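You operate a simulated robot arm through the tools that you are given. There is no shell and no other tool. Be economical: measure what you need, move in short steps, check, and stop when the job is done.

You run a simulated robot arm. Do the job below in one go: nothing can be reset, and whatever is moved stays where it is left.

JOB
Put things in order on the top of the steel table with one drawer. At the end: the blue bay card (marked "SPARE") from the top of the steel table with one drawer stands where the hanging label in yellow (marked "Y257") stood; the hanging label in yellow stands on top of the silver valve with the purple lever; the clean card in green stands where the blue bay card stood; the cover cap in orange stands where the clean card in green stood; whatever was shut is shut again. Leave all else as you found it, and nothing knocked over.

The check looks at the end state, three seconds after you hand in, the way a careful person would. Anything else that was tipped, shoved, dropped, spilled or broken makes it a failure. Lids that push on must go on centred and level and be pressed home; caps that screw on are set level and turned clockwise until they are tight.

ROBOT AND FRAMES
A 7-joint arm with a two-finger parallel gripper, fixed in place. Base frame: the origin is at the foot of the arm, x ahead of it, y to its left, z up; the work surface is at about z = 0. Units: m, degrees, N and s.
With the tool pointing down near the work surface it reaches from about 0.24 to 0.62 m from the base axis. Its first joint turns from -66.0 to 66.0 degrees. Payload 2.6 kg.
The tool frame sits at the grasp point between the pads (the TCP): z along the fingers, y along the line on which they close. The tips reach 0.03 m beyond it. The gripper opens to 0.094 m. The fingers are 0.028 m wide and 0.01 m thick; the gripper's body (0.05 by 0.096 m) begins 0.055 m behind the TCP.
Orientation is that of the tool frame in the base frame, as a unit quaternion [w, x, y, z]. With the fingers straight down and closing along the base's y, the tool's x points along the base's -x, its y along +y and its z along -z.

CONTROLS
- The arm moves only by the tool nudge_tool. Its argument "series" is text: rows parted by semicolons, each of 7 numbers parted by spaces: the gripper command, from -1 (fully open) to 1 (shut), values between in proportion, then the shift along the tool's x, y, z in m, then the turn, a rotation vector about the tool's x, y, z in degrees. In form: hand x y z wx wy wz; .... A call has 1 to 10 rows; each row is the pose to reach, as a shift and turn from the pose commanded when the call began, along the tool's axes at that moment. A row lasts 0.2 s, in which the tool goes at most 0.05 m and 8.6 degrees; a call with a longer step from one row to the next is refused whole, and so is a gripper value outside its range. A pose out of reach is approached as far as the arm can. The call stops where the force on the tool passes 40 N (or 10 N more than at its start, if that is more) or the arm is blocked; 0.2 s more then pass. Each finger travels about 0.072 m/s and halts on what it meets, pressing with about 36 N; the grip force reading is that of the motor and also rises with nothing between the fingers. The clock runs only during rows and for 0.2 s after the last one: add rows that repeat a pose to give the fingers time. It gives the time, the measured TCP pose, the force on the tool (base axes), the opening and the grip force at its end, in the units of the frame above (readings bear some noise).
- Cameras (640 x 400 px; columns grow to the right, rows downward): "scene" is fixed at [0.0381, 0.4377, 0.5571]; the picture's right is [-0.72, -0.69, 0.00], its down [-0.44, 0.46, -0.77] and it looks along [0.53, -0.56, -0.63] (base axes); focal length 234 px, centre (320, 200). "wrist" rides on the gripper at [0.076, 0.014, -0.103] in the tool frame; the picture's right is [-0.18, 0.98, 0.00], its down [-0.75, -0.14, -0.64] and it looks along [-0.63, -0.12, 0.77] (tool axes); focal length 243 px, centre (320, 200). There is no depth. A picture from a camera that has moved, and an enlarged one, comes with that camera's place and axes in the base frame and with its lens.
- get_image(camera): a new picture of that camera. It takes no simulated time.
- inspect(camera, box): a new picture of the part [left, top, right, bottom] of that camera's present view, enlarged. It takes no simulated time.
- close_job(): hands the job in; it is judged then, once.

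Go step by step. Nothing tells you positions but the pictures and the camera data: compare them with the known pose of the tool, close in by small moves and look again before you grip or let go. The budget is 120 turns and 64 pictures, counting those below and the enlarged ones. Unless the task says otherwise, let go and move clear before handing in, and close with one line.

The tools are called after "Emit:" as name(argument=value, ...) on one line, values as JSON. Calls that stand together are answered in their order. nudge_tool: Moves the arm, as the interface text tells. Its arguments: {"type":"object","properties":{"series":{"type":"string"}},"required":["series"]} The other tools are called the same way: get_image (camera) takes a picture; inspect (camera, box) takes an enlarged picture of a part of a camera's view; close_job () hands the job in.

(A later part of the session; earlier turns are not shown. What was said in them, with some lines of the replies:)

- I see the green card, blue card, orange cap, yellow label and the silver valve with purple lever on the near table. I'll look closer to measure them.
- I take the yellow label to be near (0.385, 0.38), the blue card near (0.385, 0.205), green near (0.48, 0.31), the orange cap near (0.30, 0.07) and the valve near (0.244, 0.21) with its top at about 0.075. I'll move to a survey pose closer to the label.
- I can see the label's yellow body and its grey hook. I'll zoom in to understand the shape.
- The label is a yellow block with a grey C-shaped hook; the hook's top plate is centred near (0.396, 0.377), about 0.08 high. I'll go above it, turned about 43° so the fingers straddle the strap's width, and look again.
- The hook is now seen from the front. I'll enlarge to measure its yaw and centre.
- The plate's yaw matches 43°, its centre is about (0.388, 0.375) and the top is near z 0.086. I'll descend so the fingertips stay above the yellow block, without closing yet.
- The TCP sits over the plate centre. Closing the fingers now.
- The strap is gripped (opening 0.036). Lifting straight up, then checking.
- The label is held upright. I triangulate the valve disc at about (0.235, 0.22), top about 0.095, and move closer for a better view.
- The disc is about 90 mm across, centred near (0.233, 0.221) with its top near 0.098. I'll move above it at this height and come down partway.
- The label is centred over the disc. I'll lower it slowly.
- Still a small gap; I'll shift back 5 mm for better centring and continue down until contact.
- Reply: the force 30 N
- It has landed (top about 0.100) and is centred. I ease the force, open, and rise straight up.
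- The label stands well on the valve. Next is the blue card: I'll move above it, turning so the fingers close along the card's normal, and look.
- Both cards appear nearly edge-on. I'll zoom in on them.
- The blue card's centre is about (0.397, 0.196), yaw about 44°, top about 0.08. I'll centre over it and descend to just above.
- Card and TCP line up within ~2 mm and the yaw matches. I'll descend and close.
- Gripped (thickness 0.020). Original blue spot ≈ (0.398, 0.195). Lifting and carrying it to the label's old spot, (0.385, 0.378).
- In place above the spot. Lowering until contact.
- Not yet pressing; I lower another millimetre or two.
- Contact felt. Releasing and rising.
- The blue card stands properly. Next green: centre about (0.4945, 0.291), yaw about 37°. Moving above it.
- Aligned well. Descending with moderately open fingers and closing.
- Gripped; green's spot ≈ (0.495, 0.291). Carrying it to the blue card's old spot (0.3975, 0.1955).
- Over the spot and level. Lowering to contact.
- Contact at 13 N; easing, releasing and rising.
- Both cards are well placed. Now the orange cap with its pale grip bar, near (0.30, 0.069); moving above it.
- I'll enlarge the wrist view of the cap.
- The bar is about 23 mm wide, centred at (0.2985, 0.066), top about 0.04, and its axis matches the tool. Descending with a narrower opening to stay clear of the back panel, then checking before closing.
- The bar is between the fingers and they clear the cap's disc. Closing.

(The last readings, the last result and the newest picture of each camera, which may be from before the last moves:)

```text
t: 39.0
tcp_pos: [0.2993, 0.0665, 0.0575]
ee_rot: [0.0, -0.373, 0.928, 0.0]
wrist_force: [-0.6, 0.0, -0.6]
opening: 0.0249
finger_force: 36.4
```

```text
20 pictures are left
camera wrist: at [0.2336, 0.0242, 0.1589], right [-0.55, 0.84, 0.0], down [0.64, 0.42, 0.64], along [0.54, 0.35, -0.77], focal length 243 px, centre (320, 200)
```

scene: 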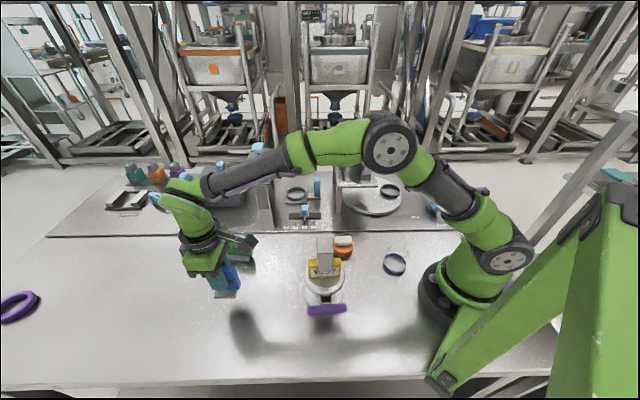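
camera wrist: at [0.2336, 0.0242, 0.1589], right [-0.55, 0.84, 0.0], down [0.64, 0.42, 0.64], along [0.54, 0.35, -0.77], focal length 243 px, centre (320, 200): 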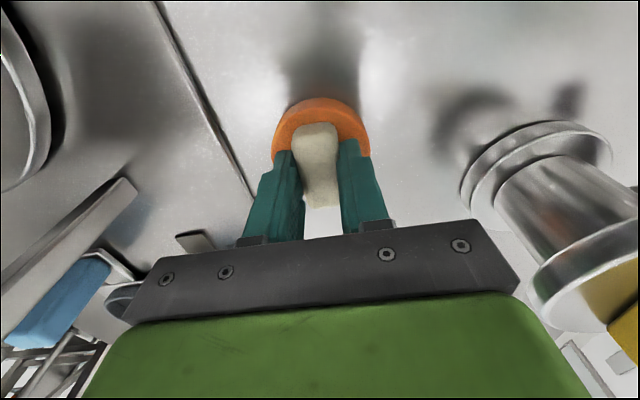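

Gripped (0.025). Lifting.

Emit:
nudge_tool(series="1 0 0 -0.015 0 0 0; 1 0 0 -0.04 0 0 0; 1 0 0 -0.07 0 0 0; 1 0 0 -0.1 0 0 0; 1 0 0 -0.14 0 0 0; 1 0 0 -0.14 0 0 0")

Emit:
get_image(camera="wrist")

Emit:
inspect(camera="scene", box=[260, 120, 420, 270])

```text
t: 40.4
tcp_pos: [0.299, 0.0654, 0.196]
ee_rot: [0.0, -0.373, 0.928, 0.0]
wrist_force: [0.0, 0.3, -0.2]
opening: 0.0247
finger_force: 36.1
```

```text
19 pictures are left
camera wrist: at [0.2335, 0.0231, 0.2988], right [-0.55, 0.84, 0.0], down [0.64, 0.42, 0.64], along [0.54, 0.35, -0.77], focal length 243 px, centre (320, 200)
```

wrist: 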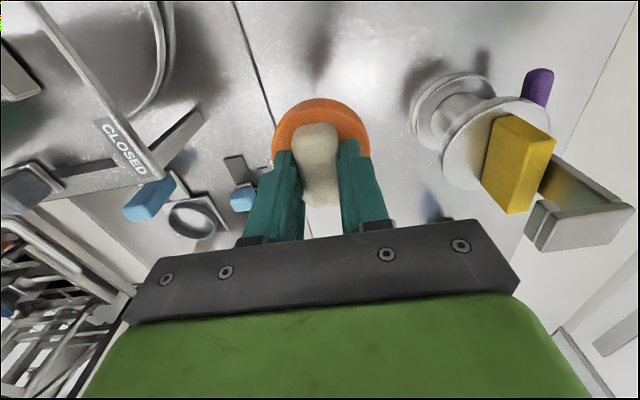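

```text
2.67 times, centred on (340, 195) of scene
camera zoom: at [0.0381, 0.4377, 0.5571], right [-0.72, -0.69, 0.0], down [-0.44, 0.46, -0.77], along [0.53, -0.56, -0.63], focal length 623 px, centre (267, 213)
```

zoom: 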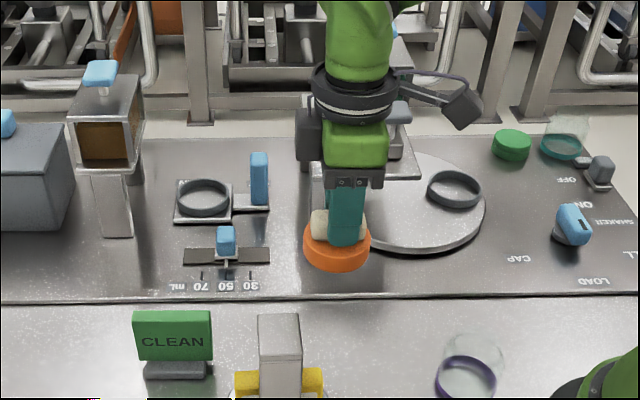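

Cap held level. Carrying it over the green card to green's old spot (0.495, 0.291).

Emit:
nudge_tool(series="1 -0.0425 0.0038 0 0 0 0; 1 -0.0849 0.0077 0 0 0 0; 1 -0.1274 0.0115 0 0 0 0; 1 -0.1698 0.0154 0 0 0 0; 1 -0.2123 0.0192 0 0 0 0; 1 -0.2547 0.0231 0 0 0 0; 1 -0.2972 0.0269 0 0 0 0; 1 -0.2972 0.0269 0.04 0 0 0; 1 -0.2972 0.0269 0.08 0 0 0; 1 -0.2972 0.0269 0.11 0 0 0")

Emit:
inspect(camera="scene", box=[170, 170, 330, 290])

```text
t: 42.6
tcp_pos: [0.4946, 0.2904, 0.0861]
ee_rot: [0.001, -0.373, 0.928, 0.0]
wrist_force: [0.0, 0.8, -0.3]
opening: 0.0248
finger_force: 36.1
```

```text
3.33 times, centred on (250, 230) of scene
camera zoom: at [0.0381, 0.4377, 0.5571], right [-0.72, -0.69, 0.0], down [-0.44, 0.46, -0.77], along [0.53, -0.56, -0.63], focal length 779 px, centre (553, 100)
```

zoom: 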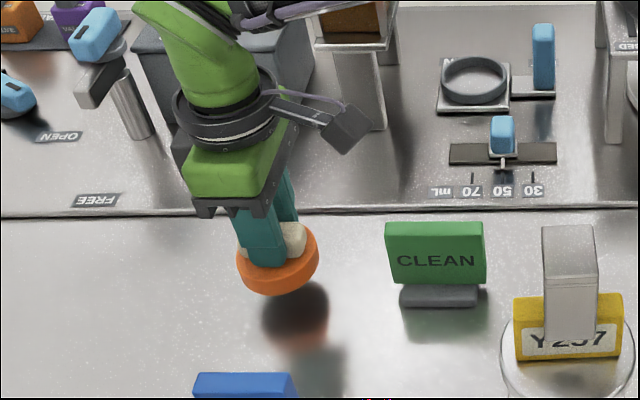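

On target. Lowering to contact.

Emit:
nudge_tool(series="1 0 0 0.012 0 0 0; 1 0 0 0.022 0 0 0; 1 0 0 0.027 0 0 0; 1 0 0 0.0295 0 0 0; 1 0 0 0.031 0 0 0; 1 0 0 0.031 0 0 0")

Emit:
inspect(camera="scene", box=[180, 200, 300, 290])

```text
t: 44.0
tcp_pos: [0.4945, 0.2907, 0.0568]
ee_rot: [0.001, -0.373, 0.928, 0.001]
wrist_force: [-3.2, -2.0, 11.3]
opening: 0.0249
finger_force: 36.2
```

```text
4.44 times, centred on (240, 245) of scene
camera zoom: at [0.0381, 0.4377, 0.5572], right [-0.72, -0.69, 0.0], down [-0.44, 0.46, -0.77], along [0.53, -0.56, -0.63], focal length 1039 px, centre (676, 0)
```

zoom: 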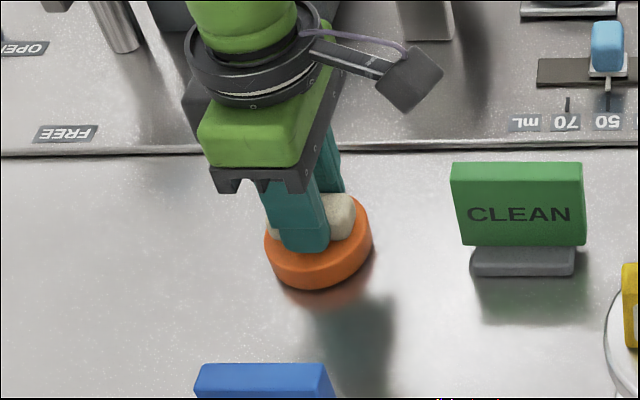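

Landed at 11 N. Easing, releasing and rising clear.

Emit:
nudge_tool(series="1 0 0 -0.001 0 0 0; 0.4 0 0 -0.001 0 0 0; -0.1 0 0 -0.001 0 0 0; -0.1 0 0 -0.001 0 0 0; -0.1 0 0 -0.001 0 0 0; -0.1 0 0 -0.03 0 0 0; -0.1 0 0 -0.07 0 0 0; -0.1 0 0 -0.11 0 0 0; -0.1 0 0 -0.15 0 0 0; -0.1 0 0 -0.2 0 0 0")

Emit:
get_image(camera="wrist")

Emit:
get_image(camera="scene")

Emit:
inspect(camera="scene", box=[200, 220, 360, 320])

```text
t: 46.2
tcp_pos: [0.4944, 0.2904, 0.254]
ee_rot: [0.0, -0.374, 0.928, 0.0]
wrist_force: [0.0, 0.2, 0.3]
opening: 0.0519
finger_force: 0.2
```

```text
15 pictures are left
camera wrist: at [0.4287, 0.2489, 0.3569], right [-0.55, 0.84, 0.0], down [0.64, 0.42, 0.64], along [0.54, 0.35, -0.77], focal length 243 px, centre (320, 200)
```

wrist: 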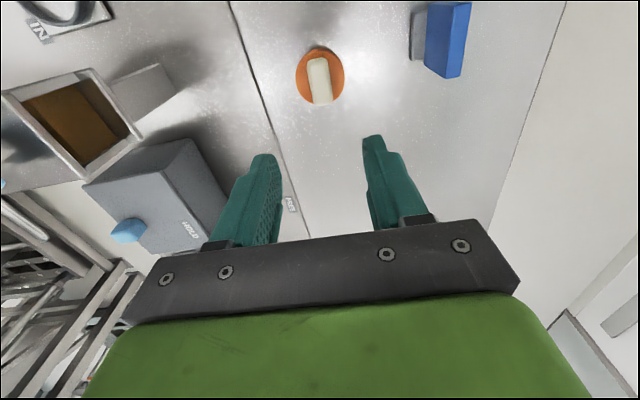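

```text
14 pictures are left
```

scene: 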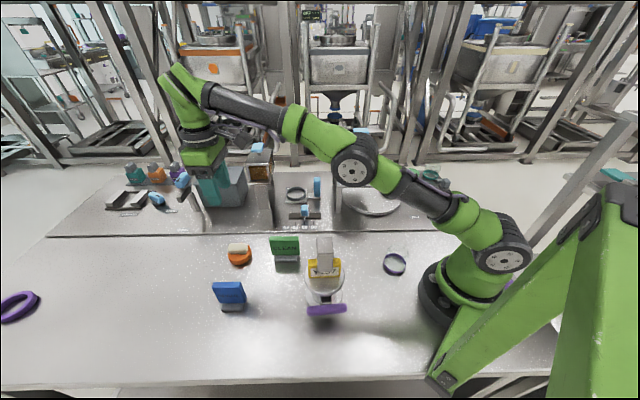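

```text
4.00 times, centred on (280, 270) of scene
camera zoom: at [0.0381, 0.4377, 0.5571], right [-0.72, -0.69, 0.0], down [-0.44, 0.46, -0.77], along [0.53, -0.56, -0.63], focal length 935 px, centre (480, -80)
```

zoom: 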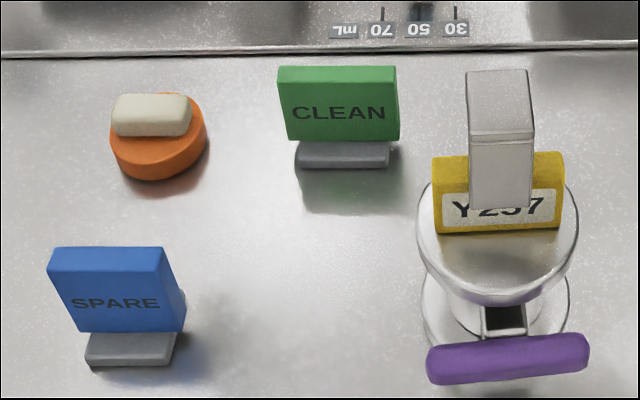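

All four pieces stand upright in their places, the arm is clear, and nothing else has changed. Handing in.

Emit:
close_job()

```text
The job is handed in.
```

The job is handed in with all four pieces upright. The yellow "Y257" label is on top of the valve, and the blue "SPARE" card stands where the label stood. The green card is on the blue card's old spot (about 5 mm off along its length), and the orange cap is on the green card's. I opened nothing, so nothing needed shutting again, and the final pictures show nothing else moved.
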